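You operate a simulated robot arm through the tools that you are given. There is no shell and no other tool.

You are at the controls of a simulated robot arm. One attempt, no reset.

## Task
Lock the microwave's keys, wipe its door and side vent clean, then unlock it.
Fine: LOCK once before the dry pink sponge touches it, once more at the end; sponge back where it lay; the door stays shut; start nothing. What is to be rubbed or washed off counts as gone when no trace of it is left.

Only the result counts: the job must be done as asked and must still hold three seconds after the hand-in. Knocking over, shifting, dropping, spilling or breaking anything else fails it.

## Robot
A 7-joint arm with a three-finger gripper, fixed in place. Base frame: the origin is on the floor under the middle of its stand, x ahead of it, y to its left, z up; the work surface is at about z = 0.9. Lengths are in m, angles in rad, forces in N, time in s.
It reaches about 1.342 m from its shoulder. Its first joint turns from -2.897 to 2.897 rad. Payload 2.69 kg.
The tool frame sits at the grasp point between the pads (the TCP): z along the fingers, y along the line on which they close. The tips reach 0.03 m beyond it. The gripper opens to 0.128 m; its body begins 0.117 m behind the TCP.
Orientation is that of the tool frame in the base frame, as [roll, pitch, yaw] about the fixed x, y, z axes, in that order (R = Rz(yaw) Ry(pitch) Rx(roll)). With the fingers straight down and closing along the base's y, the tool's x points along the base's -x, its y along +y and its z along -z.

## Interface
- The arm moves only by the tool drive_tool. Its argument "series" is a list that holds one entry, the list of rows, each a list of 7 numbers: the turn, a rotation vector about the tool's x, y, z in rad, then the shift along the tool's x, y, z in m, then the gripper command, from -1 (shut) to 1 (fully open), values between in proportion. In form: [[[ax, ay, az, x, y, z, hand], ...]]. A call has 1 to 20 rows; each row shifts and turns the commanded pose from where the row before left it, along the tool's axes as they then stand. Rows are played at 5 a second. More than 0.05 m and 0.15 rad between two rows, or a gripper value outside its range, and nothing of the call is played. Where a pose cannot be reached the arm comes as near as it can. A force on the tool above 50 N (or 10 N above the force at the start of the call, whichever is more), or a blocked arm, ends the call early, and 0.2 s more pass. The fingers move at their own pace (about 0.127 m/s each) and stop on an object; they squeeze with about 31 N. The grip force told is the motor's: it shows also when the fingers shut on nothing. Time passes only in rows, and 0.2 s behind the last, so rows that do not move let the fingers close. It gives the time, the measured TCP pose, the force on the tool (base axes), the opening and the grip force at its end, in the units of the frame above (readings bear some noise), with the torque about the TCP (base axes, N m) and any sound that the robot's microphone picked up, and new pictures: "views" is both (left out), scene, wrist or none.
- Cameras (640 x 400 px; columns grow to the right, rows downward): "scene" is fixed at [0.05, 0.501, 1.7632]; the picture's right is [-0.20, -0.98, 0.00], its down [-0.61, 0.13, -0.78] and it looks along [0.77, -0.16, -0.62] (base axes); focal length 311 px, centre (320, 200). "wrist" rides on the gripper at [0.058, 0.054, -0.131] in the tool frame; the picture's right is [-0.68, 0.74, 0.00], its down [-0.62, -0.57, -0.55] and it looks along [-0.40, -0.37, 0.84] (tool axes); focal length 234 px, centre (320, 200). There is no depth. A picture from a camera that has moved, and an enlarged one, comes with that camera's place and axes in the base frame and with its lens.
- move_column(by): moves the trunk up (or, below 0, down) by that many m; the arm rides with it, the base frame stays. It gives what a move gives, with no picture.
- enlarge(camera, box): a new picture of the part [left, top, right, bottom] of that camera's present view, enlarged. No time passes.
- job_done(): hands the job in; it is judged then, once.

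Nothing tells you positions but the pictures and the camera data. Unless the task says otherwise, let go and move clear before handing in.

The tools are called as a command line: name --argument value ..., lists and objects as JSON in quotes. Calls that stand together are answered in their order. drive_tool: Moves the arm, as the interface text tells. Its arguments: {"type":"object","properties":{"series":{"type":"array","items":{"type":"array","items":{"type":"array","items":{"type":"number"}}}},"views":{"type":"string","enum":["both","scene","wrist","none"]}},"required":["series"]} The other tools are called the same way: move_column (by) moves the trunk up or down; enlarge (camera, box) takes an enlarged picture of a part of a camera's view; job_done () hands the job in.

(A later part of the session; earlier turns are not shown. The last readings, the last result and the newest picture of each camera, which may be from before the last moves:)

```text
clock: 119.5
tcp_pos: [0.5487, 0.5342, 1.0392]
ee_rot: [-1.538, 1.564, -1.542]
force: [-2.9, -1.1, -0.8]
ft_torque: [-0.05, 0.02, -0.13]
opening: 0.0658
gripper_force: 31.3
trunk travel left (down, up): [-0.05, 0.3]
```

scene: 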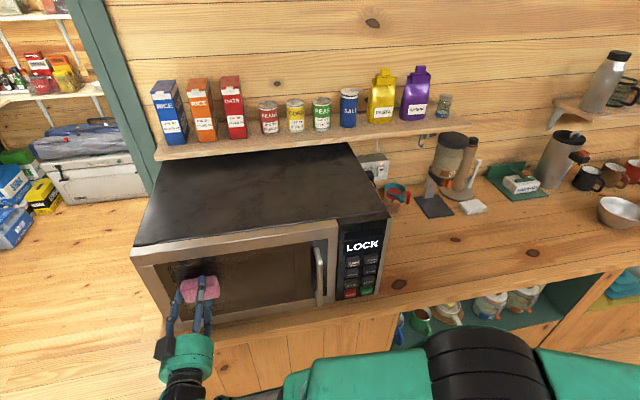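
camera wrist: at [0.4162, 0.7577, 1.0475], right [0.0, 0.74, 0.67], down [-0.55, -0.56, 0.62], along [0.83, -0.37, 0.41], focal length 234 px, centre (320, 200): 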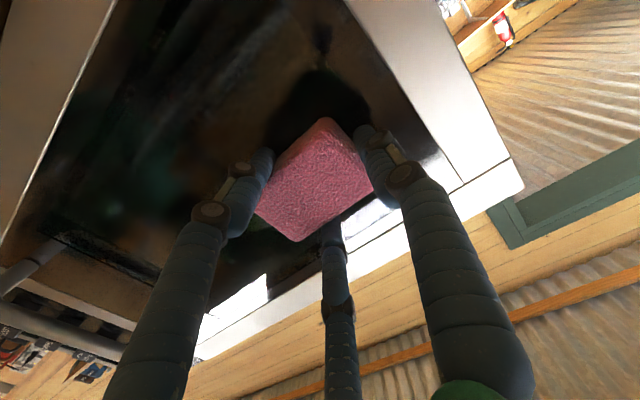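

drive_tool --series '[[[0, 0, 0, 0, 0.0125, 0.0008, -1], [0, 0, 0, 0, 0.0125, 0, -1], [0, 0, 0, 0, 0.0125, 0, -1], [0, 0, 0, 0, 0.0125, 0, -1], [0, 0, 0, 0, 0.0125, 0, -1], [0, 0, 0, 0, 0.0125, 0, -1], [0, 0, 0, 0, 0.0125, 0, -1], [0, 0, 0, 0, 0.0125, 0, -1]]]' --views "none"

drive_tool --series '[[[0, 0, 0, 0, 0.0125, 0, -1], [0, 0, 0, 0, 0.0125, 0, -1], [0, 0, 0, 0, 0.0125, 0, -1], [0, 0, 0, 0, 0.0125, 0, -1], [0, 0, 0, 0, 0.0125, 0, -1], [0, 0, 0, 0, 0.0125, 0, -1], [0, 0, 0, 0, 0.0125, 0, -1]]]' --views "none"

drive_tool --series '[[[0, 0, 0, 0.0125, 0, 0.0004, -1], [0, 0, 0, 0.0125, 0, 0.0004, -1], [0, 0, 0, 0, -0.0125, 0, -1], [0, 0, 0, 0, -0.0125, 0, -1], [0, 0, 0, 0, -0.0125, 0, -1], [0, 0, 0, 0, -0.0125, 0, -1], [0, 0, 0, 0, -0.0125, 0, -1], [0, 0, 0, 0, -0.0125, 0, -1], [0, 0, 0, 0, -0.0125, 0, -1]]]' --views "both"

```text
clock: 121.3
tcp_pos: [0.5485, 0.6341, 1.0397]
ee_rot: [-1.599, 1.564, -1.604]
force: [-10.6, -1.7, -0.7]
ft_torque: [0.03, 0.01, -0.23]
opening: 0.066
gripper_force: 30.8
trunk travel left (down, up): [-0.05, 0.3]
```

```text
clock: 122.9
tcp_pos: [0.5493, 0.722, 1.0395]
ee_rot: [-1.521, 1.563, -1.526]
force: [-21.4, -5.8, -0.7]
ft_torque: [-0.01, 0.07, -0.62]
opening: 0.0662
gripper_force: 30.7
trunk travel left (down, up): [-0.05, 0.3]
```

```text
clock: 124.9
tcp_pos: [0.5491, 0.6356, 1.0152]
ee_rot: [-1.438, 1.563, -1.445]
force: [-17.4, 3.1, 0.1]
ft_torque: [-0.01, 0.0, -0.31]
opening: 0.0658
gripper_force: 31.3
trunk travel left (down, up): [-0.05, 0.3]
camera wrist: at [0.4191, 0.689, 0.9552], right [0.0, 0.74, 0.67], down [-0.55, -0.56, 0.62], along [0.83, -0.37, 0.41], focal length 234 px, centre (320, 200)
```

scene: 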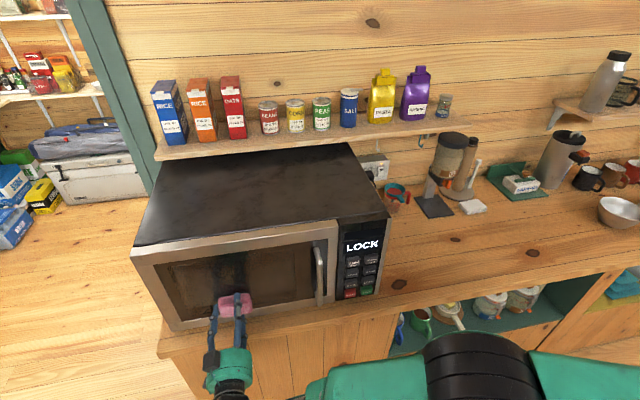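
wrist: 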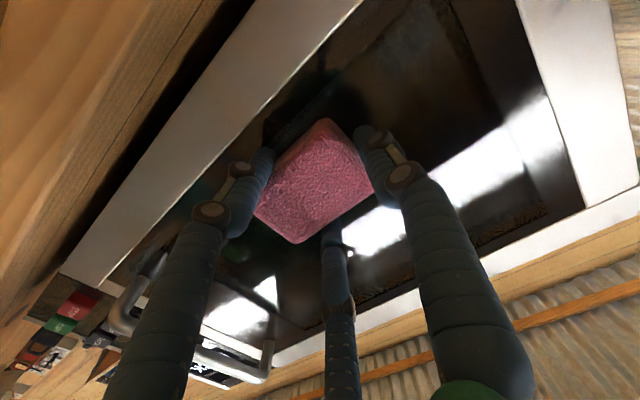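

enlarge --camera "wrist" --box '[320, 0, 620, 280]'

enlarge --camera "scene" --box '[130, 230, 340, 330]'

```text
1.43 times, centred on (470, 140) of wrist
camera zoom: at [0.4191, 0.689, 0.9552], right [0.0, 0.74, 0.67], down [-0.55, -0.56, 0.62], along [0.83, -0.37, 0.41], focal length 334 px, centre (106, 286)
```

zoom: 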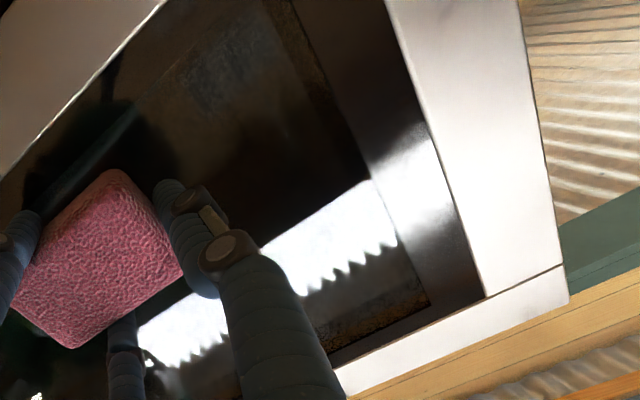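

```text
3.05 times, centred on (235, 280) of scene
camera zoom: at [0.05, 0.501, 1.7632], right [-0.2, -0.98, 0.0], down [-0.61, 0.13, -0.78], along [0.77, -0.16, -0.62], focal length 947 px, centre (579, -44)
```

zoom: 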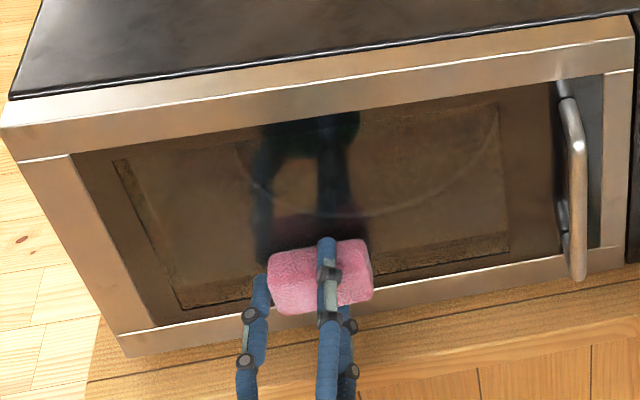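

The sharp reflections now visible suggest the wiped glass is clear. Finishing the lower rows.

drive_tool --series '[[[0, 0, 0, 0, -0.0125, -0.0004, -1], [0, 0, 0, 0, -0.0125, 0, -1], [0, 0, 0, 0, -0.0125, 0, -1], [0, 0, 0, 0, -0.0125, 0, -1], [0, 0, 0, 0, -0.0125, 0, -1], [0, 0, 0, 0, -0.0125, 0, -1], [0, 0, 0, 0, -0.0125, 0, -1], [0, 0, 0, 0, -0.0125, 0, -1]]]' --views "none"

drive_tool --series '[[[0, 0, 0, 0.01, 0, 0.0003, -1], [0, 0, 0, 0.01, 0, 0.0003, -1], [0, 0, 0, 0, 0.0125, 0, -1], [0, 0, 0, 0, 0.0125, 0, -1], [0, 0, 0, 0, 0.0125, 0, -1], [0, 0, 0, 0, 0.0125, 0, -1], [0, 0, 0, 0, 0.0125, 0, -1], [0, 0, 0, 0, 0.0125, 0, -1], [0, 0, 0, 0, 0.0125, 0, -1], [0, 0, 0, 0, 0.0125, 0, -1]]]' --views "none"

drive_tool --series '[[[0, 0, 0, 0, 0.0125, 0, -1], [0, 0, 0, 0, 0.0125, 0, -1], [0, 0, 0, 0, 0.0125, 0, -1], [0, 0, 0, 0, 0.0125, 0, -1], [0, 0, 0, 0, 0.0125, 0, -1], [0, 0, 0, 0, 0.0125, 0, -1], [0, 0, 0, 0, 0.0125, 0, -1], [0, 0, 0, 0, 0.0125, 0, -1]]]' --views "none"

```text
clock: 126.7
tcp_pos: [0.5478, 0.5332, 1.0151]
ee_rot: [-1.581, 1.562, -1.587]
force: [0.5, 0.9, -0.9]
ft_torque: [0.03, 0.02, 0.0]
opening: 0.0661
gripper_force: 31.0
trunk travel left (down, up): [-0.05, 0.3]
```

```text
clock: 128.9
tcp_pos: [0.549, 0.6352, 0.9946]
ee_rot: [-1.512, 1.563, -1.518]
force: [-10.7, -2.1, 1.3]
ft_torque: [-0.04, 0.0, -0.34]
opening: 0.066
gripper_force: 30.7
trunk travel left (down, up): [-0.05, 0.3]
```

```text
clock: 130.7
tcp_pos: [0.5488, 0.7341, 0.9917]
ee_rot: [-1.619, 1.564, -1.621]
force: [-1.2, 0.5, -1.7]
ft_torque: [0.02, 0.02, -0.02]
opening: 0.066
gripper_force: 30.7
trunk travel left (down, up): [-0.05, 0.3]
```

Done with the raster. I'll back off to the same viewpoint as before and compare the glass.

drive_tool --series '[[[0, 0, 0, 0, 0, -0.04, -1], [0, 0, 0, 0, 0, -0.04, -1], [0, 0, 0, 0, 0, -0.042, -1], [0, 0, 0, -0.033, -0.0268, 0, -1], [0, 0, 0, -0.033, -0.0268, 0, -1], [0, 0, 0, -0.033, -0.0268, 0, -1], [0, 0, 0, -0.033, -0.0268, 0, -1], [0, 0, 0, -0.033, -0.0268, 0, -1], [0, 0, 0, -0.033, -0.0268, 0, -1], [0, 0, 0, 0, 0, 0, -1]]]' --views "both"

enlarge --camera "wrist" --box '[160, 0, 440, 170]'

enlarge --camera "scene" --box '[130, 230, 340, 330]'

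```text
clock: 132.9
tcp_pos: [0.4257, 0.5721, 1.192]
ee_rot: [-1.599, 1.564, -1.604]
force: [0.8, -1.3, 0.6]
ft_torque: [0.03, 0.03, 0.02]
opening: 0.0661
gripper_force: 30.9
trunk travel left (down, up): [-0.05, 0.3]
camera wrist: at [0.2958, 0.6258, 1.1331], right [0.0, 0.74, 0.67], down [-0.55, -0.56, 0.62], along [0.83, -0.37, 0.41], focal length 234 px, centre (320, 200)
```

scene: 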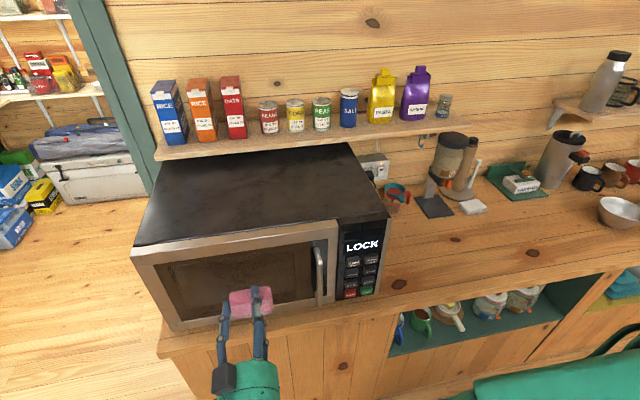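
wrist: 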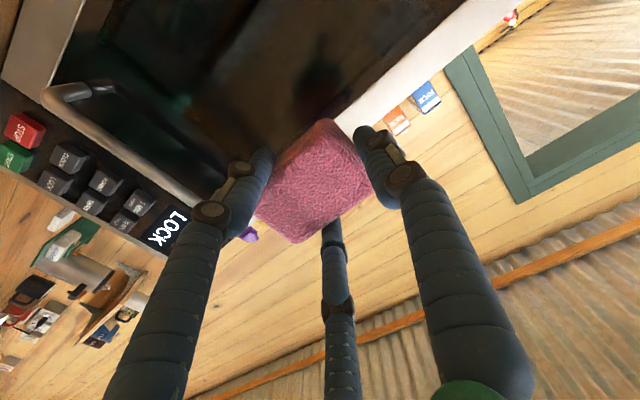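

```text
2.29 times, centred on (300, 85) of wrist
camera zoom: at [0.2958, 0.6258, 1.1331], right [0.0, 0.74, 0.67], down [-0.55, -0.56, 0.62], along [0.83, -0.37, 0.41], focal length 535 px, centre (366, 463)
```

zoom: 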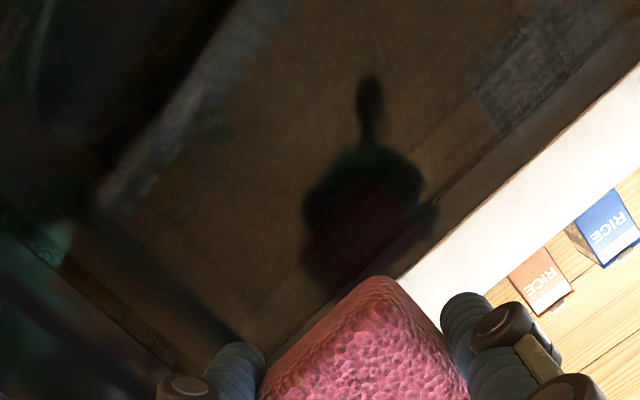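

```text
3.05 times, centred on (235, 280) of scene
camera zoom: at [0.05, 0.501, 1.7632], right [-0.2, -0.98, 0.0], down [-0.61, 0.13, -0.78], along [0.77, -0.16, -0.62], focal length 947 px, centre (579, -44)
```

zoom: 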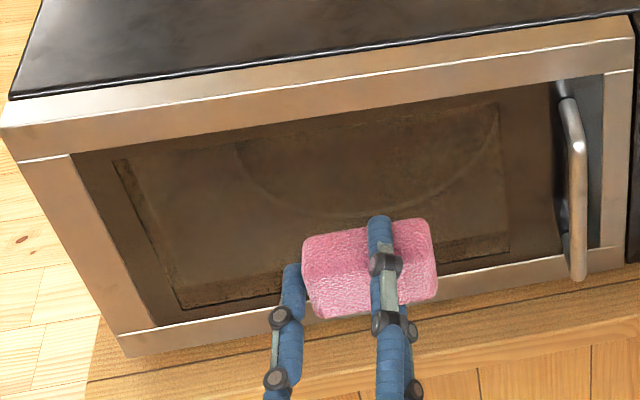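

The hazy blob that was there before is gone and the reflection is crisp. I'll pitch down and check the glass from the earlier upper viewpoint too.

drive_tool --series '[[[0, 0, 0, -0.035, 0, -0.02, -1], [0, 0, 0, -0.035, 0, -0.02, -1], [0, 0, 0, -0.035, 0, -0.02, -1], [0, 0.145, 0, 0, 0, 0, -1], [0, 0.145, 0, 0, 0, 0, -1], [0, 0.145, 0, 0, 0, 0, -1], [0, 0.145, 0, 0, 0, 0, -1], [0, 0.145, 0, 0, 0, 0, -1], [0, 0.145, 0, 0, 0, 0, -1]]]' --views "both"

enlarge --camera "wrist" --box '[160, 0, 480, 200]'

```text
clock: 134.0
tcp_pos: [0.4177, 0.5223, 1.175]
ee_rot: [-2.226, 1.331, -2.343]
force: [0.3, -0.5, -0.8]
ft_torque: [-0.05, -0.07, -0.01]
opening: 0.0661
gripper_force: 30.8
trunk travel left (down, up): [-0.05, 0.3]
stopped in row 5: the arm was blocked; the commanded pose is now the measured one
camera wrist: at [0.2854, 0.5811, 1.1263], right [0.19, 0.83, 0.52], down [-0.49, -0.38, 0.78], along [0.85, -0.4, 0.34], focal length 234 px, centre (320, 200)
```

scene: 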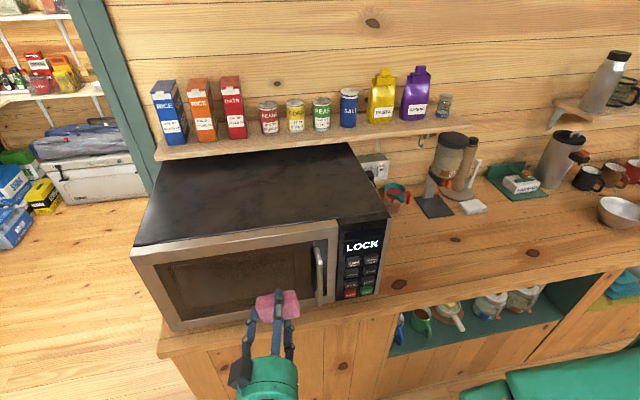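
wrist: 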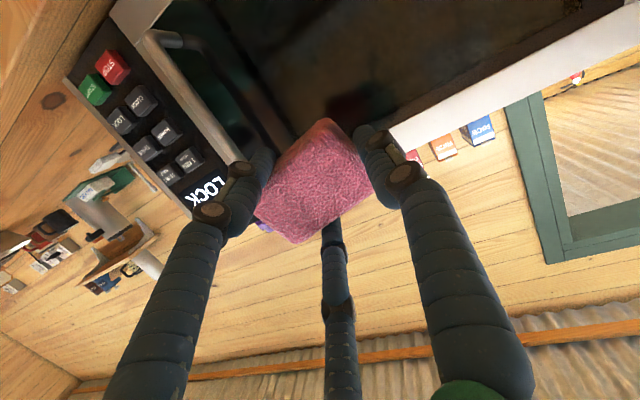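

```text
2.00 times, centred on (320, 100) of wrist
camera zoom: at [0.2854, 0.5811, 1.1263], right [0.19, 0.83, 0.52], down [-0.49, -0.38, 0.78], along [0.85, -0.4, 0.34], focal length 468 px, centre (320, 400)
```

zoom: 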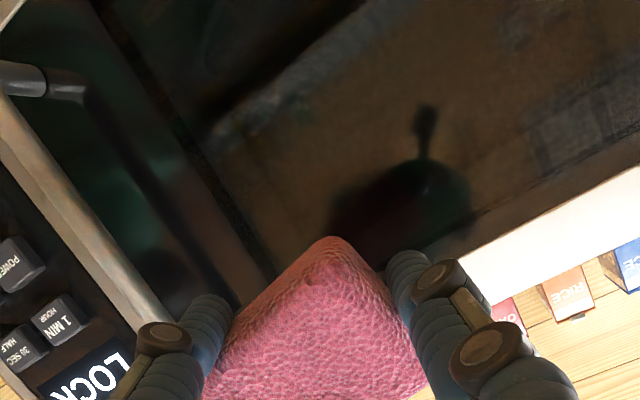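

The arm jammed while backing in close with the level hand. I'll undo that: re-level, go slightly forward again, then rise straight up before pitching.

drive_tool --series '[[[0, 0, 0, 0, 0, 0.015, -1], [-0.067, -0.074, 0.093, 0, 0, 0.01, -1], [-0.067, -0.074, 0.093, 0, 0, 0.01, -1], [0, 0, 0, 0, 0, 0, -1]]]' --views "scene"

```text
clock: 135.0
tcp_pos: [0.4488, 0.5218, 1.1813]
ee_rot: [1.845, 1.547, 1.868]
force: [-0.3, -0.3, -0.7]
ft_torque: [0.04, 0.02, 0.05]
opening: 0.0658
gripper_force: 31.3
trunk travel left (down, up): [-0.05, 0.3]
```

scene: 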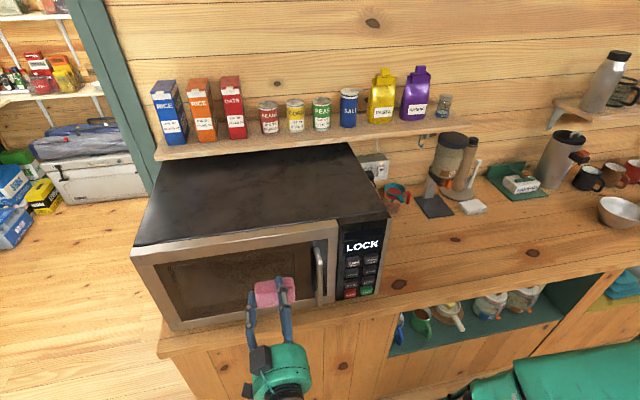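

drive_tool --series '[[[0, 0, 0, -0.025, 0.008, 0, -1], [0, 0, 0, -0.025, 0.008, 0, -1], [0, 0, 0, -0.025, 0.008, 0, -1], [0, 0, 0, -0.025, 0.008, 0, -1], [0, 0, 0, 0, 0, 0, -1]]]' --views "scene"

```text
clock: 136.2
tcp_pos: [0.4501, 0.551, 1.2816]
ee_rot: [1.894, 1.548, 1.917]
force: [0.5, -0.1, 0.2]
ft_torque: [0.0, 0.01, 0.0]
opening: 0.066
gripper_force: 31.1
trunk travel left (down, up): [-0.05, 0.3]
```

scene: 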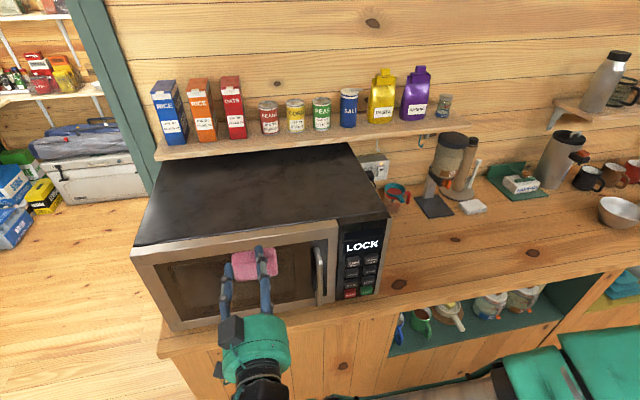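

drive_tool --series '[[[0, 0, 0, -0.025, 0, 0, -1], [0, 0, 0, -0.025, 0, 0, -1], [0, 0, 0, -0.025, 0, 0, -1], [0, 0, 0, -0.025, 0, 0, -1], [0, 0, 0, -0.025, 0, 0, -1], [0, 0, 0, 0, 0, 0, -1]]]' --views "scene"

```text
clock: 137.6
tcp_pos: [0.4501, 0.5501, 1.4073]
ee_rot: [1.899, 1.548, 1.921]
force: [0.0, 0.8, 0.9]
ft_torque: [-0.01, -0.01, 0.03]
opening: 0.066
gripper_force: 30.8
trunk travel left (down, up): [-0.05, 0.3]
```

scene: 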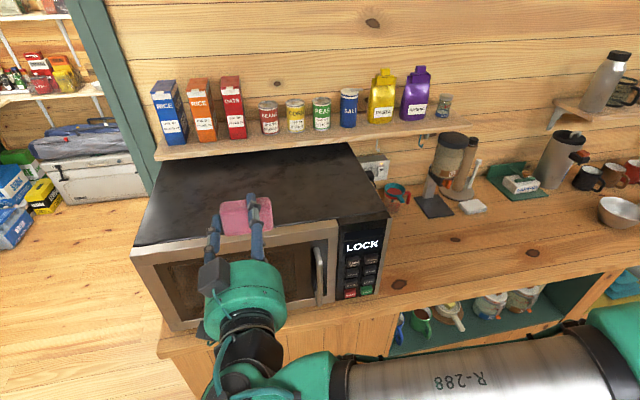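

drive_tool --series '[[[0, 0.12, 0, 0, 0, 0, -1], [0, 0.12, 0, 0, 0, 0, -1], [0, 0, 0, 0, 0, 0, -1]]]' --views "scene"

```text
clock: 138.4
tcp_pos: [0.4496, 0.5499, 1.4081]
ee_rot: [3.048, 1.32, 3.077]
force: [0.4, -0.2, 0.3]
ft_torque: [0.02, 0.05, 0.05]
opening: 0.0655
gripper_force: 30.8
trunk travel left (down, up): [-0.05, 0.3]
```

scene: 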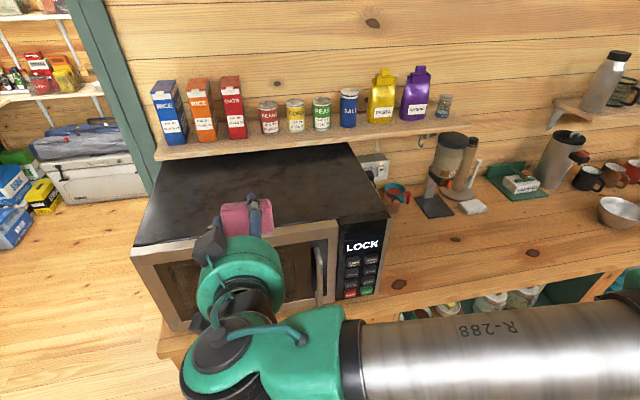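

Works smoothly from here. Continuing to pitch down to the earlier viewing angle.

drive_tool --series '[[[0, 0.12, 0, 0, 0, 0, -1], [0, 0.12, 0, 0, 0, 0, -1], [0, 0.12, 0, 0, 0, 0, -1], [0, 0.12, 0, 0, 0, 0, -1], [0, 0.12, 0, 0, 0, 0, -1], [0, 0, 0, 0, 0, 0, -1]]]' --views "both"

```text
clock: 139.8
tcp_pos: [0.45, 0.5488, 1.4064]
ee_rot: [3.113, 0.719, -3.138]
force: [0.1, -0.8, -0.3]
ft_torque: [-0.01, 0.05, 0.02]
opening: 0.066
gripper_force: 30.5
trunk travel left (down, up): [-0.05, 0.3]
camera wrist: at [0.3189, 0.5975, 1.4661], right [0.49, 0.74, 0.46], down [0.11, -0.58, 0.81], along [0.86, -0.34, -0.37], focal length 234 px, centre (320, 200)
```

scene: 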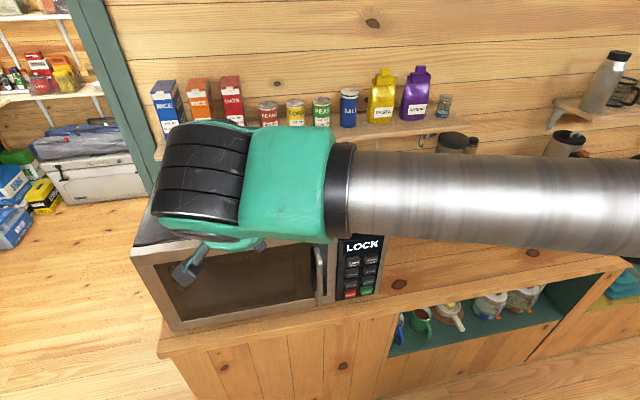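
wrist: 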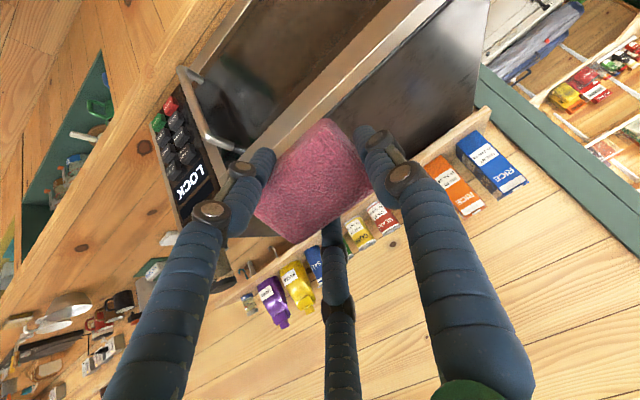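

enlarge --camera "wrist" --box '[180, 0, 420, 150]'

enlarge --camera "scene" --box '[150, 240, 320, 330]'

```text
2.67 times, centred on (300, 75) of wrist
camera zoom: at [0.3189, 0.5975, 1.4661], right [0.49, 0.74, 0.46], down [0.11, -0.58, 0.81], along [0.86, -0.34, -0.37], focal length 624 px, centre (373, 533)
```

zoom: 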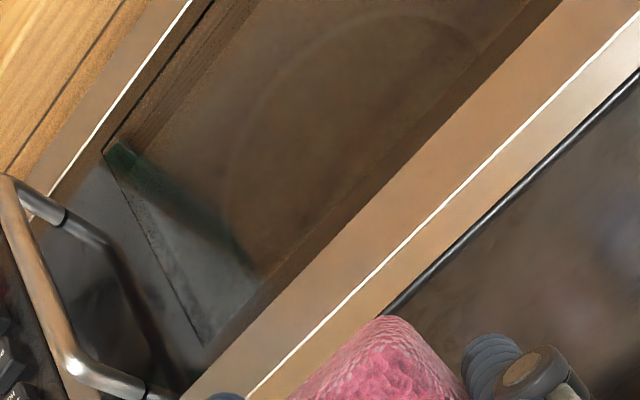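

```text
3.76 times, centred on (235, 285) of scene
camera zoom: at [0.05, 0.501, 1.7632], right [-0.2, -0.98, 0.0], down [-0.61, 0.13, -0.78], along [0.77, -0.16, -0.62], focal length 1170 px, centre (640, -120)
```

zoom: 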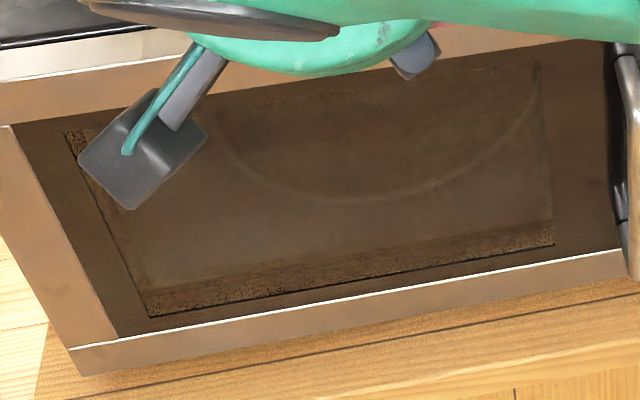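

drive_tool --series '[[[0, 0, 0, 0.0328, 0.012, 0.0025, -1], [0, 0, 0, 0.0328, 0.012, 0.0025, -1], [0, 0, 0, 0.0328, 0.012, 0.0025, -1], [0, 0, 0, 0.0328, 0.012, 0.0025, -1], [0, 0, 0, 0, 0, 0, -1]]]' --views "both"

enlarge --camera "wrist" --box '[160, 0, 480, 200]'

enlarge --camera "wrist" --box '[300, 30, 400, 110]'

```text
clock: 141.0
tcp_pos: [0.3562, 0.5977, 1.3129]
ee_rot: [3.113, 0.723, -3.136]
force: [0.6, -0.8, -0.3]
ft_torque: [-0.02, -0.04, 0.02]
opening: 0.066
gripper_force: 31.0
trunk travel left (down, up): [-0.05, 0.3]
camera wrist: at [0.2255, 0.6471, 1.3727], right [0.49, 0.74, 0.46], down [0.11, -0.58, 0.81], along [0.86, -0.34, -0.37], focal length 234 px, centre (320, 200)
```

scene: 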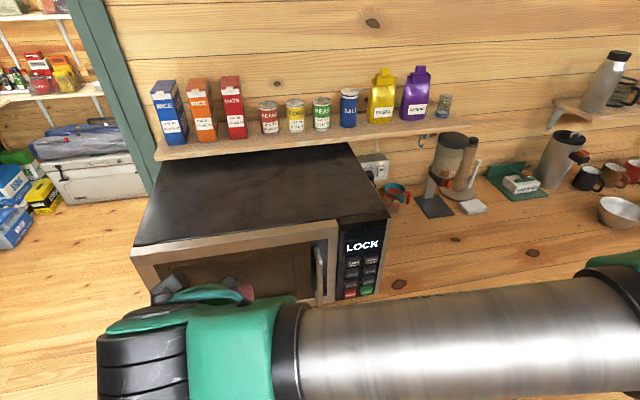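
wrist: 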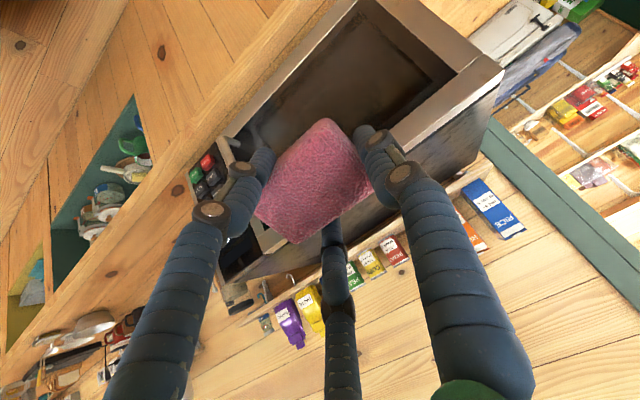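

```text
2.00 times, centred on (320, 100) of wrist
camera zoom: at [0.2255, 0.6471, 1.3727], right [0.49, 0.74, 0.46], down [0.11, -0.58, 0.81], along [0.86, -0.34, -0.37], focal length 468 px, centre (320, 400)
```

zoom: 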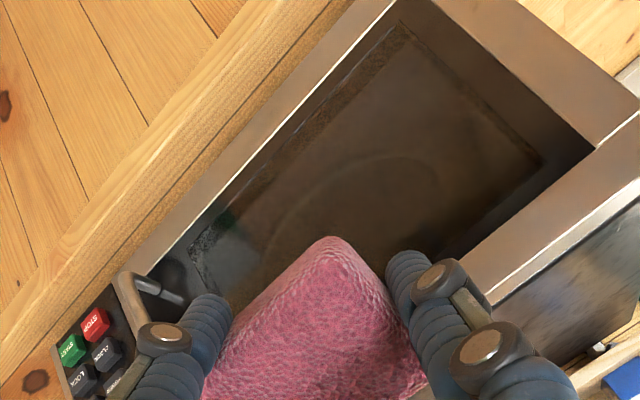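

```text
5.00 times, centred on (350, 70) of wrist
camera zoom: at [0.2255, 0.6471, 1.3727], right [0.49, 0.74, 0.46], down [0.11, -0.58, 0.81], along [0.86, -0.34, -0.37], focal length 1171 px, centre (170, 850)
```

zoom: 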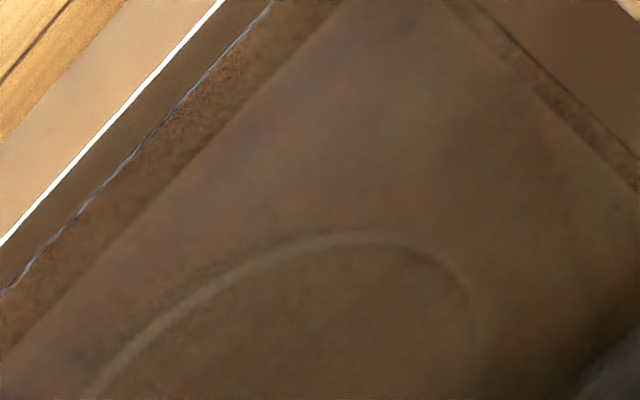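

enlarge --camera "wrist" --box '[270, 70, 390, 150]'

```text
5.00 times, centred on (330, 110) of wrist
camera zoom: at [0.2255, 0.6471, 1.3727], right [0.49, 0.74, 0.46], down [0.11, -0.58, 0.81], along [0.86, -0.34, -0.37], focal length 1171 px, centre (270, 650)
```

zoom: 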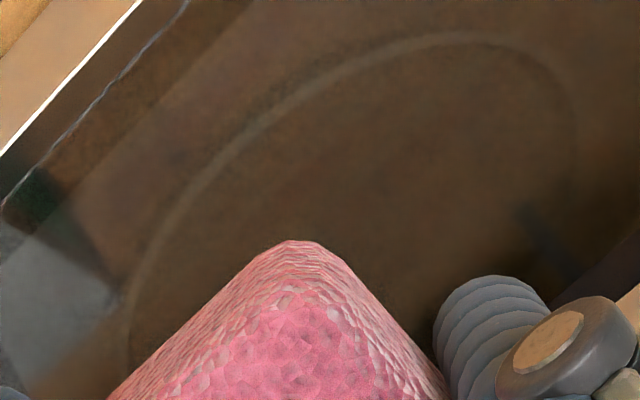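

The window is clean – smooth glass with only the turntable showing through. Now I'll restore the trunk height and take the sponge back to its place.

move_column --by 0.1

drive_tool --series '[[[0, 0, 0, 0, -0.048, 0, -1], [0, 0, 0, 0, -0.048, 0, -1], [0, 0, 0, 0, -0.048, 0, -1], [0, 0, 0, 0, -0.048, 0, -1], [0, 0, 0, 0, -0.048, 0, -1], [0, 0, 0, 0, -0.048, 0, -1], [0, 0, 0, 0, -0.048, 0, -1], [0, 0, 0, 0, -0.048, 0, -1], [0, 0, 0, 0, -0.048, 0, -1], [0, 0, 0, 0, -0.048, 0, -1], [0, 0, 0, 0, -0.048, 0, -1], [0, 0, 0, 0, -0.048, 0, -1]]]' --views "scene"

enlarge --camera "scene" --box '[150, 240, 250, 330]'

enlarge --camera "scene" --box '[130, 230, 340, 330]'

```text
clock: 142.3
tcp_pos: [0.3565, 0.5967, 1.4135]
ee_rot: [3.111, 0.723, -3.136]
force: [-0.4, -0.7, -0.6]
ft_torque: [-0.04, -0.04, -0.01]
opening: 0.0657
gripper_force: 31.1
trunk travel left (down, up): [-0.15, 0.2]
```

```text
clock: 144.9
tcp_pos: [0.3697, 0.0337, 1.4004]
ee_rot: [3.109, 0.724, -3.102]
force: [1.8, -8.0, 0.2]
ft_torque: [0.69, 0.13, 0.56]
opening: 0.0658
gripper_force: 30.5
trunk travel left (down, up): [-0.15, 0.2]
```

scene: 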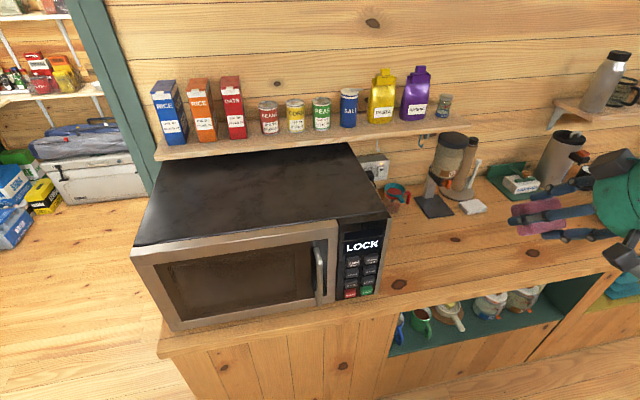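

```text
4.44 times, centred on (200, 285) of scene
camera zoom: at [0.05, 0.501, 1.7632], right [-0.2, -0.98, 0.0], down [-0.61, 0.13, -0.78], along [0.77, -0.16, -0.62], focal length 1381 px, centre (853, -178)
```

zoom: 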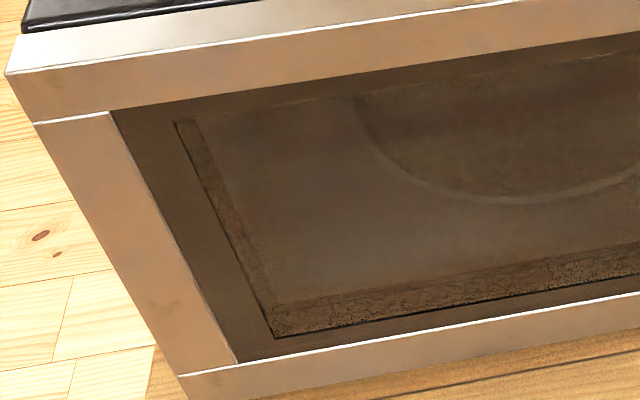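

```text
3.05 times, centred on (235, 280) of scene
camera zoom: at [0.05, 0.501, 1.7632], right [-0.2, -0.98, 0.0], down [-0.61, 0.13, -0.78], along [0.77, -0.16, -0.62], focal length 947 px, centre (579, -44)
```

zoom: 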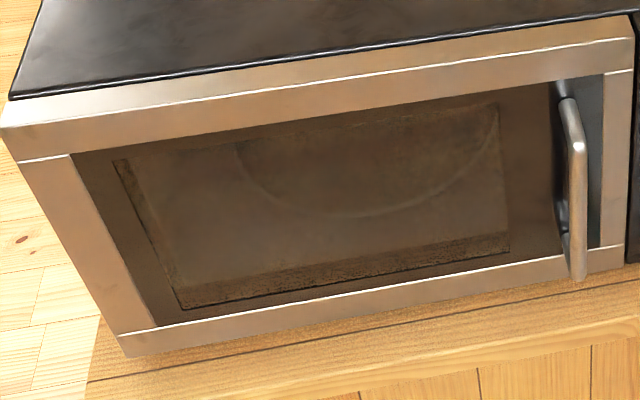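

The smear that broke the turntable's arc is gone. A small force showed at the end of that move, so I'll pause and check.

drive_tool --series '[[[0, 0, 0, 0, 0, 0, -1], [0, 0, 0, 0, 0, 0, -1]]]' --views "both"

```text
clock: 145.5
tcp_pos: [0.3711, 0.0214, 1.4011]
ee_rot: [3.111, 0.722, -3.138]
force: [0.6, 0.8, -1.3]
ft_torque: [0.02, 0.05, 0.0]
opening: 0.0661
gripper_force: 30.6
trunk travel left (down, up): [-0.15, 0.2]
camera wrist: at [0.2396, 0.07, 1.4609], right [0.49, 0.74, 0.46], down [0.11, -0.58, 0.81], along [0.86, -0.34, -0.37], focal length 234 px, centre (320, 200)
```

scene: 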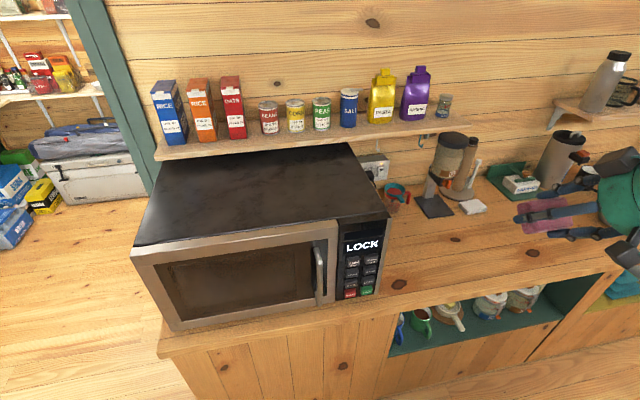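
wrist: 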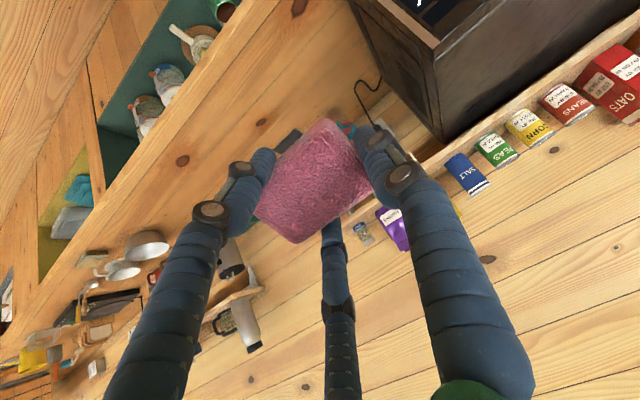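

All fine – just motion dynamics. Moving forward over the counter and turning the hand vertical, then yawing back to the grasp orientation.

drive_tool --series '[[[0, 0, 0, -0.0338, 0, 0.0297, -1], [0, 0, 0, -0.0338, 0, 0.0297, -1], [0, 0, 0, -0.0338, 0, 0.0297, -1], [0, 0, 0, -0.0338, 0, 0.0297, -1], [0, 0, 0, -0.0338, 0, 0.0297, -1], [0, 0.1444, 0, 0, 0, 0, -1], [0, 0.1444, 0, 0, 0, 0, -1], [0, 0.1444, 0, 0, 0, 0, -1], [0, 0.1444, 0, 0, 0, 0, -1], [0, 0.1444, 0, 0, 0, 0, -1], [0, 0, 0, 0, 0, 0, -1]]]' --views "none"

drive_tool --series '[[[0, 0, -0.1428, 0, 0, 0, -1], [0, 0, -0.1428, 0, 0, 0, -1], [0, 0, -0.1428, 0, 0, 0, -1], [0, 0, -0.1428, 0, 0, 0, -1], [0, 0, -0.1428, 0, 0, 0, -1], [0, 0, -0.1428, 0, 0, 0, -1], [0, 0, -0.1428, 0, 0, 0, -1], [0, 0, -0.1428, 0, 0, 0, -1], [0, 0, -0.1428, 0, 0, 0, -1], [0, 0, -0.1428, 0, 0, 0, -1], [0, 0, -0.1428, 0, 0, 0, -1], [0, 0, 0, 0, 0, 0, -1]]]' --views "both"

```text
clock: 147.9
tcp_pos: [0.5957, 0.0266, 1.3998]
ee_rot: [3.119, -0.001, -3.118]
force: [1.0, 0.3, -0.9]
ft_torque: [0.04, 0.1, 0.0]
opening: 0.066
gripper_force: 30.7
trunk travel left (down, up): [-0.15, 0.2]
```

```text
clock: 150.5
tcp_pos: [0.5963, 0.0271, 1.4003]
ee_rot: [-3.14, 0.022, -1.545]
force: [0.6, 0.2, -0.1]
ft_torque: [-0.01, 0.04, -0.01]
opening: 0.0659
gripper_force: 31.6
trunk travel left (down, up): [-0.15, 0.2]
camera wrist: at [0.5435, -0.0363, 1.5295], right [-0.75, 0.66, 0.01], down [0.55, 0.62, 0.56], along [0.36, 0.43, -0.83], focal length 234 px, centre (320, 200)
```

scene: 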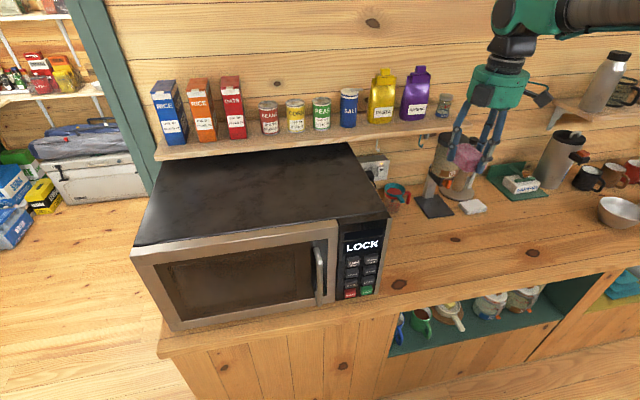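
wrist: 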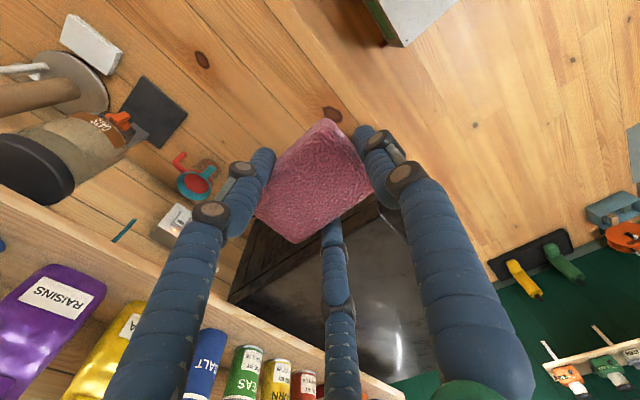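

drive_tool --series '[[[0, 0.025, 0.026, 0, 0, 0, -1], [0, 0, 0, 0.0374, -0.0145, 0, -1], [0, 0, 0, 0.0374, -0.0145, 0, -1], [0, 0, 0, 0.0374, -0.0145, 0, -1], [0, 0, 0, 0.0374, -0.0145, 0, -1], [0, 0, 0, 0.0374, -0.0145, 0, -1], [0, 0, 0, 0, 0, 0.048, -1], [0, 0, 0, 0, 0, 0.048, -1], [0, 0, 0, 0, 0, 0.048, -1], [0, 0, 0, 0, 0, 0.048, -1], [0, 0, 0, 0, 0, 0.048, -1], [0, 0, 0, 0, 0, 0.048, -1], [0, 0, 0, 0, 0, 0.048, -1], [0, 0, 0, 0, 0, 0, -1]]]' --views "both"

```text
clock: 153.5
tcp_pos: [0.6654, -0.1606, 1.0657]
ee_rot: [-3.14, -0.002, -1.573]
force: [0.7, 0.5, -0.7]
ft_torque: [0.03, 0.01, 0.0]
opening: 0.0658
gripper_force: 30.7
trunk travel left (down, up): [-0.15, 0.2]
camera wrist: at [0.6111, -0.2195, 1.1956], right [-0.73, 0.68, 0.0], down [0.57, 0.62, 0.55], along [0.37, 0.4, -0.84], focal length 234 px, centre (320, 200)
```

scene: 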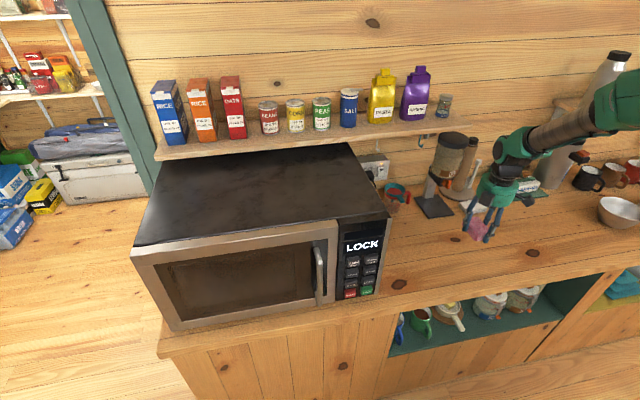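
wrist: 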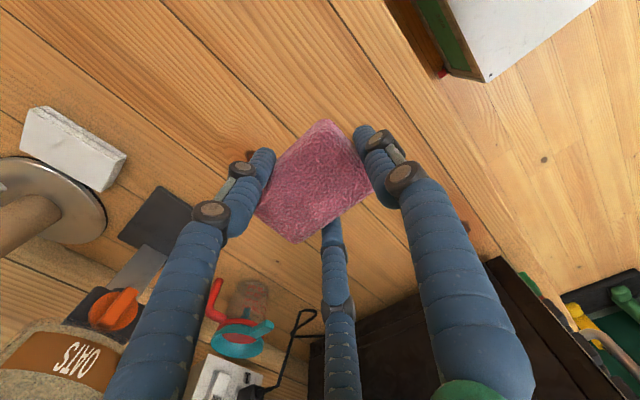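

drive_tool --series '[[[0, 0, 0, -0.0008, -0.003, 0.03, -1], [0, 0, 0, 0, 0, 0.03, -1], [0, 0, 0, 0, 0, 0.03, -1], [0, 0, 0, 0, 0, 0.025, -1], [0, 0, 0, 0, 0, 0.005, -1], [0, 0, 0, 0, 0, 0, -1]]]' --views "none"

drive_tool --series '[[[0, 0, 0, 0, 0, 0.002, -1], [0, 0, 0, 0, 0, 0, -1]]]' --views "none"

```text
clock: 154.9
tcp_pos: [0.6703, -0.1617, 0.9465]
ee_rot: [-3.139, -0.004, -1.576]
force: [0.7, 0.6, -0.4]
ft_torque: [0.0, 0.0, 0.03]
opening: 0.066
gripper_force: 31.3
trunk travel left (down, up): [-0.15, 0.2]
```

```text
clock: 155.5
tcp_pos: [0.6713, -0.1604, 0.9444]
ee_rot: [-3.141, -0.003, -1.575]
force: [0.0, 0.1, 0.1]
ft_torque: [-0.01, 0.0, -0.04]
opening: 0.066
gripper_force: 30.8
trunk travel left (down, up): [-0.15, 0.2]
```

drive_tool --series '[[[0, 0, 0, 0, 0.0025, 0.0025, -1], [0, 0, 0, 0, 0, 0, -1]]]' --views "none"

drive_tool --series '[[[0, 0, 0, 0, 0, 0.002, -1], [0, 0, 0, 0, 0, 0, -1]]]' --views "none"

drive_tool --series '[[[0, 0, 0, 0, 0, 0.0015, -1], [0, 0, 0, 0, 0, 0, -1]]]' --views "both"

```text
clock: 156.1
tcp_pos: [0.6689, -0.1602, 0.9414]
ee_rot: [-3.14, -0.004, -1.576]
force: [-0.1, -1.0, -0.3]
ft_torque: [0.02, -0.03, 0.01]
opening: 0.066
gripper_force: 30.7
trunk travel left (down, up): [-0.15, 0.2]
```

```text
clock: 156.7
tcp_pos: [0.6681, -0.162, 0.9394]
ee_rot: [3.141, -0.004, -1.573]
force: [-0.5, 1.0, 0.5]
ft_torque: [0.01, 0.02, 0.0]
opening: 0.0659
gripper_force: 31.3
trunk travel left (down, up): [-0.15, 0.2]
```

```text
clock: 157.3
tcp_pos: [0.6684, -0.1609, 0.938]
ee_rot: [-3.141, -0.001, -1.573]
force: [1.1, -0.1, -0.4]
ft_torque: [0.03, 0.01, -0.04]
opening: 0.0661
gripper_force: 31.0
trunk travel left (down, up): [-0.15, 0.2]
camera wrist: at [0.6149, -0.2192, 1.0677], right [-0.73, 0.68, 0.0], down [0.57, 0.62, 0.55], along [0.37, 0.4, -0.84], focal length 234 px, centre (320, 200)
```

scene: 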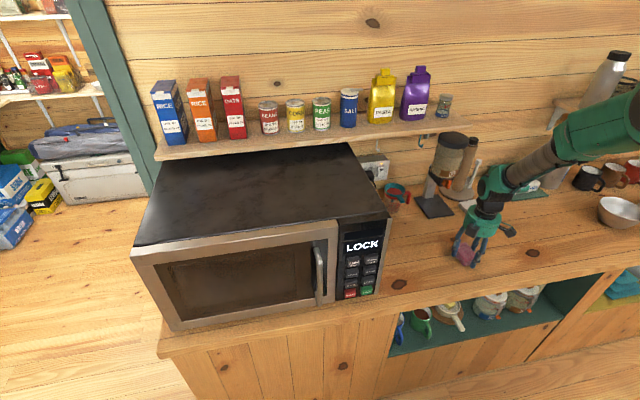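
wrist: 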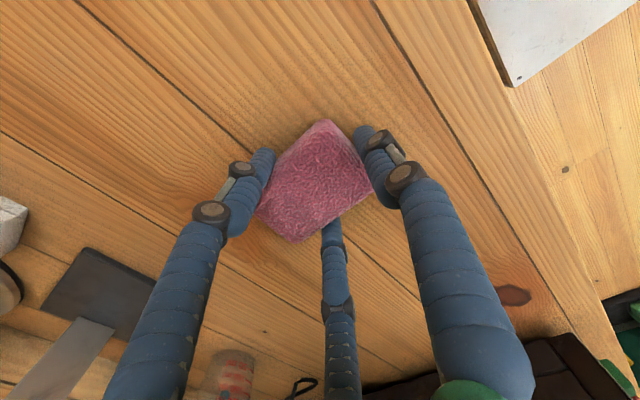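

drive_tool --series '[[[0, 0, 0, 0, 0, 0.0015, -1], [0, 0, 0, 0, 0, 0, -1]]]' --views "none"

drive_tool --series '[[[0, 0, 0, 0, 0, 0.0012, -1], [0, 0, 0, 0, 0, 0, -1]]]' --views "none"

```text
clock: 157.9
tcp_pos: [0.6682, -0.1611, 0.9371]
ee_rot: [-3.139, -0.004, -1.574]
force: [0.6, 0.3, 3.4]
ft_torque: [0.08, -0.17, -0.03]
opening: 0.0658
gripper_force: 31.4
trunk travel left (down, up): [-0.15, 0.2]
```

```text
clock: 158.5
tcp_pos: [0.6686, -0.1606, 0.9365]
ee_rot: [-3.139, -0.003, -1.575]
force: [-1.1, 2.2, 15.9]
ft_torque: [0.16, -0.24, 0.03]
opening: 0.066
gripper_force: 30.2
trunk travel left (down, up): [-0.15, 0.2]
```

The sponge is on the counter. I'll ease off slightly and open the fingers gradually.

drive_tool --series '[[[0, 0, 0, 0, 0, -0.0008, -1], [0, 0, 0, 0, 0, 0, 0.1], [0, 0, 0, 0, 0, 0, 0.3], [0, 0, 0, 0, 0, 0, 0.6], [0, 0, 0, 0, 0, 0, 1], [0, 0, 0, 0, 0, 0, 1], [0, 0, 0, 0, 0, 0, 1]]]' --views "both"

enlarge --camera "wrist" --box '[180, 60, 460, 260]'

enlarge --camera "scene" --box '[420, 190, 520, 290]'

```text
clock: 160.1
tcp_pos: [0.668, -0.1609, 0.9354]
ee_rot: [-3.141, -0.002, -1.574]
force: [-0.2, 0.8, 0.5]
ft_torque: [0.01, 0.02, -0.02]
opening: 0.1281
gripper_force: 0.0
trunk travel left (down, up): [-0.15, 0.2]
camera wrist: at [0.6146, -0.2193, 1.0653], right [-0.73, 0.68, 0.0], down [0.57, 0.62, 0.55], along [0.37, 0.4, -0.84], focal length 234 px, centre (320, 200)
```

scene: 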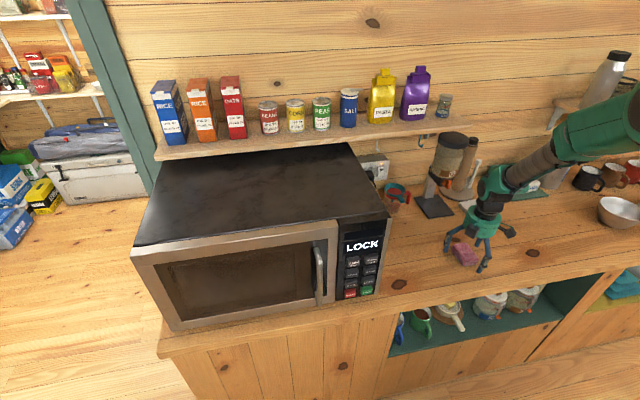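
wrist: 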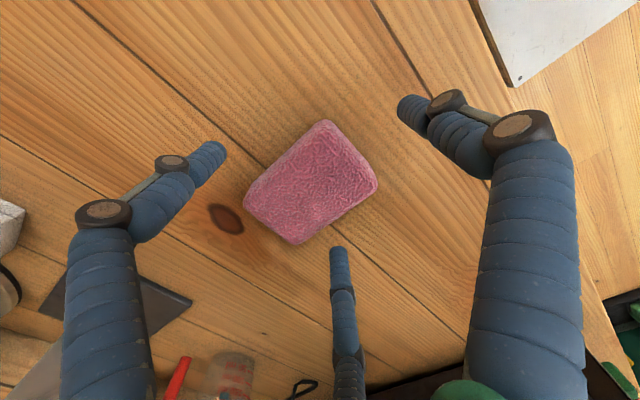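

```text
2.00 times, centred on (320, 160) of wrist
camera zoom: at [0.6146, -0.2193, 1.0653], right [-0.73, 0.68, 0.0], down [0.57, 0.62, 0.55], along [0.37, 0.4, -0.84], focal length 468 px, centre (320, 280)
```

zoom: 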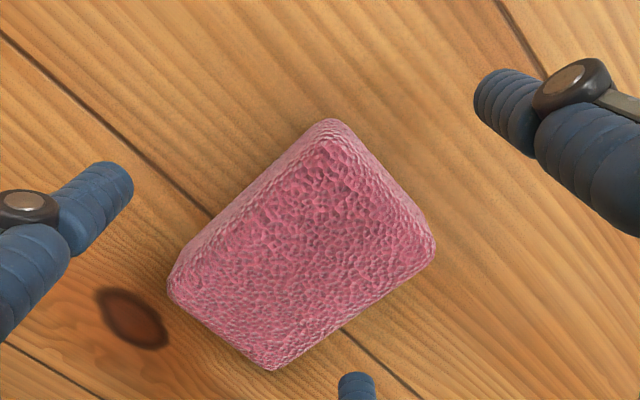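

```text
4.00 times, centred on (470, 240) of scene
camera zoom: at [0.05, 0.501, 1.7632], right [-0.2, -0.98, 0.0], down [-0.61, 0.13, -0.78], along [0.77, -0.16, -0.62], focal length 1243 px, centre (-280, 40)
```

zoom: 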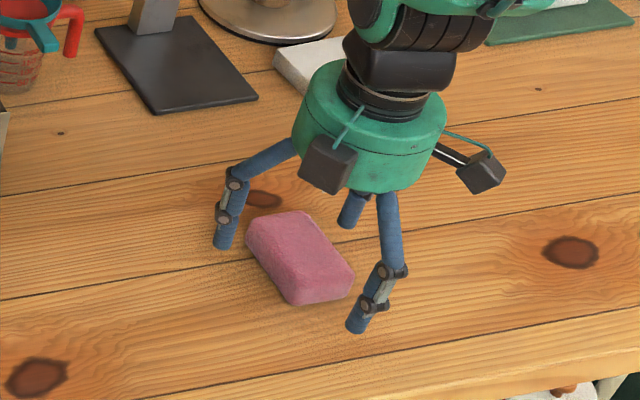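

The sponge is back within ~4 mm of its original spot. I'll rise straight up and clear of it.

drive_tool --series '[[[0, 0, 0, 0, 0, -0.02, 1], [0, 0, 0, 0, 0, -0.04, 1], [0, 0, 0, 0, 0, -0.04, 1], [0, 0, 0, 0, 0, -0.04, 1], [0, 0, 0, 0, 0, -0.045, 1], [0, 0, 0, 0, 0, -0.045, 1], [0, 0, 0, 0, 0, -0.035, 1]]]' --views "both"

enlarge --camera "scene" --box '[420, 210, 520, 290]'

```text
clock: 161.7
tcp_pos: [0.6696, -0.1587, 1.2017]
ee_rot: [-3.141, -0.003, -1.575]
force: [-0.6, 0.2, -0.2]
ft_torque: [-0.03, 0.01, -0.02]
opening: 0.1278
gripper_force: 0.1
trunk travel left (down, up): [-0.15, 0.2]
camera wrist: at [0.6156, -0.2167, 1.3311], right [-0.73, 0.68, 0.0], down [0.57, 0.62, 0.55], along [0.37, 0.4, -0.84], focal length 234 px, centre (320, 200)
```

scene: 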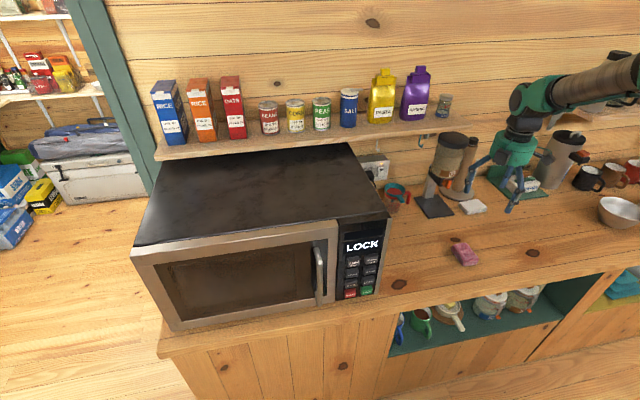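
wrist: 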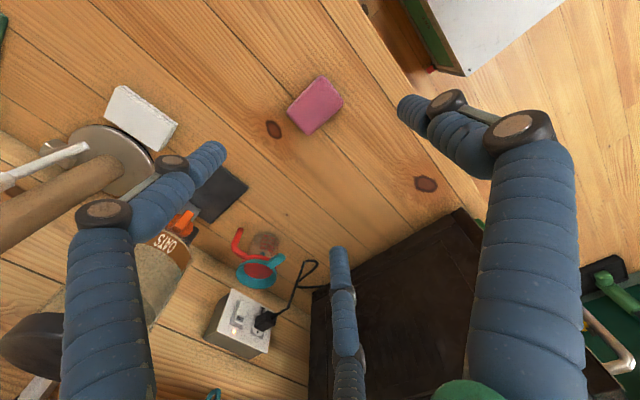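

```text
5.00 times, centred on (470, 250) of scene
camera zoom: at [0.05, 0.501, 1.7632], right [-0.2, -0.98, 0.0], down [-0.61, 0.13, -0.78], along [0.77, -0.16, -0.62], focal length 1553 px, centre (-430, -50)
```

zoom: 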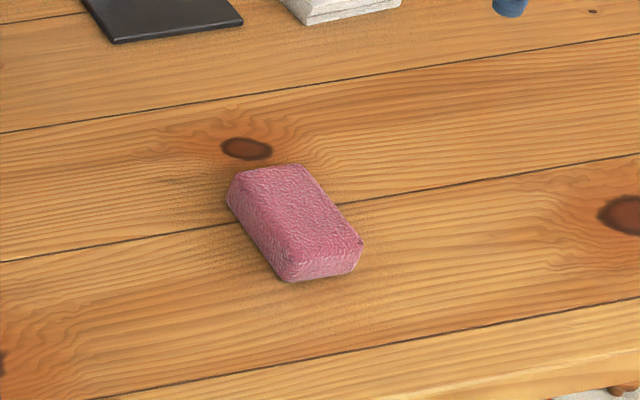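

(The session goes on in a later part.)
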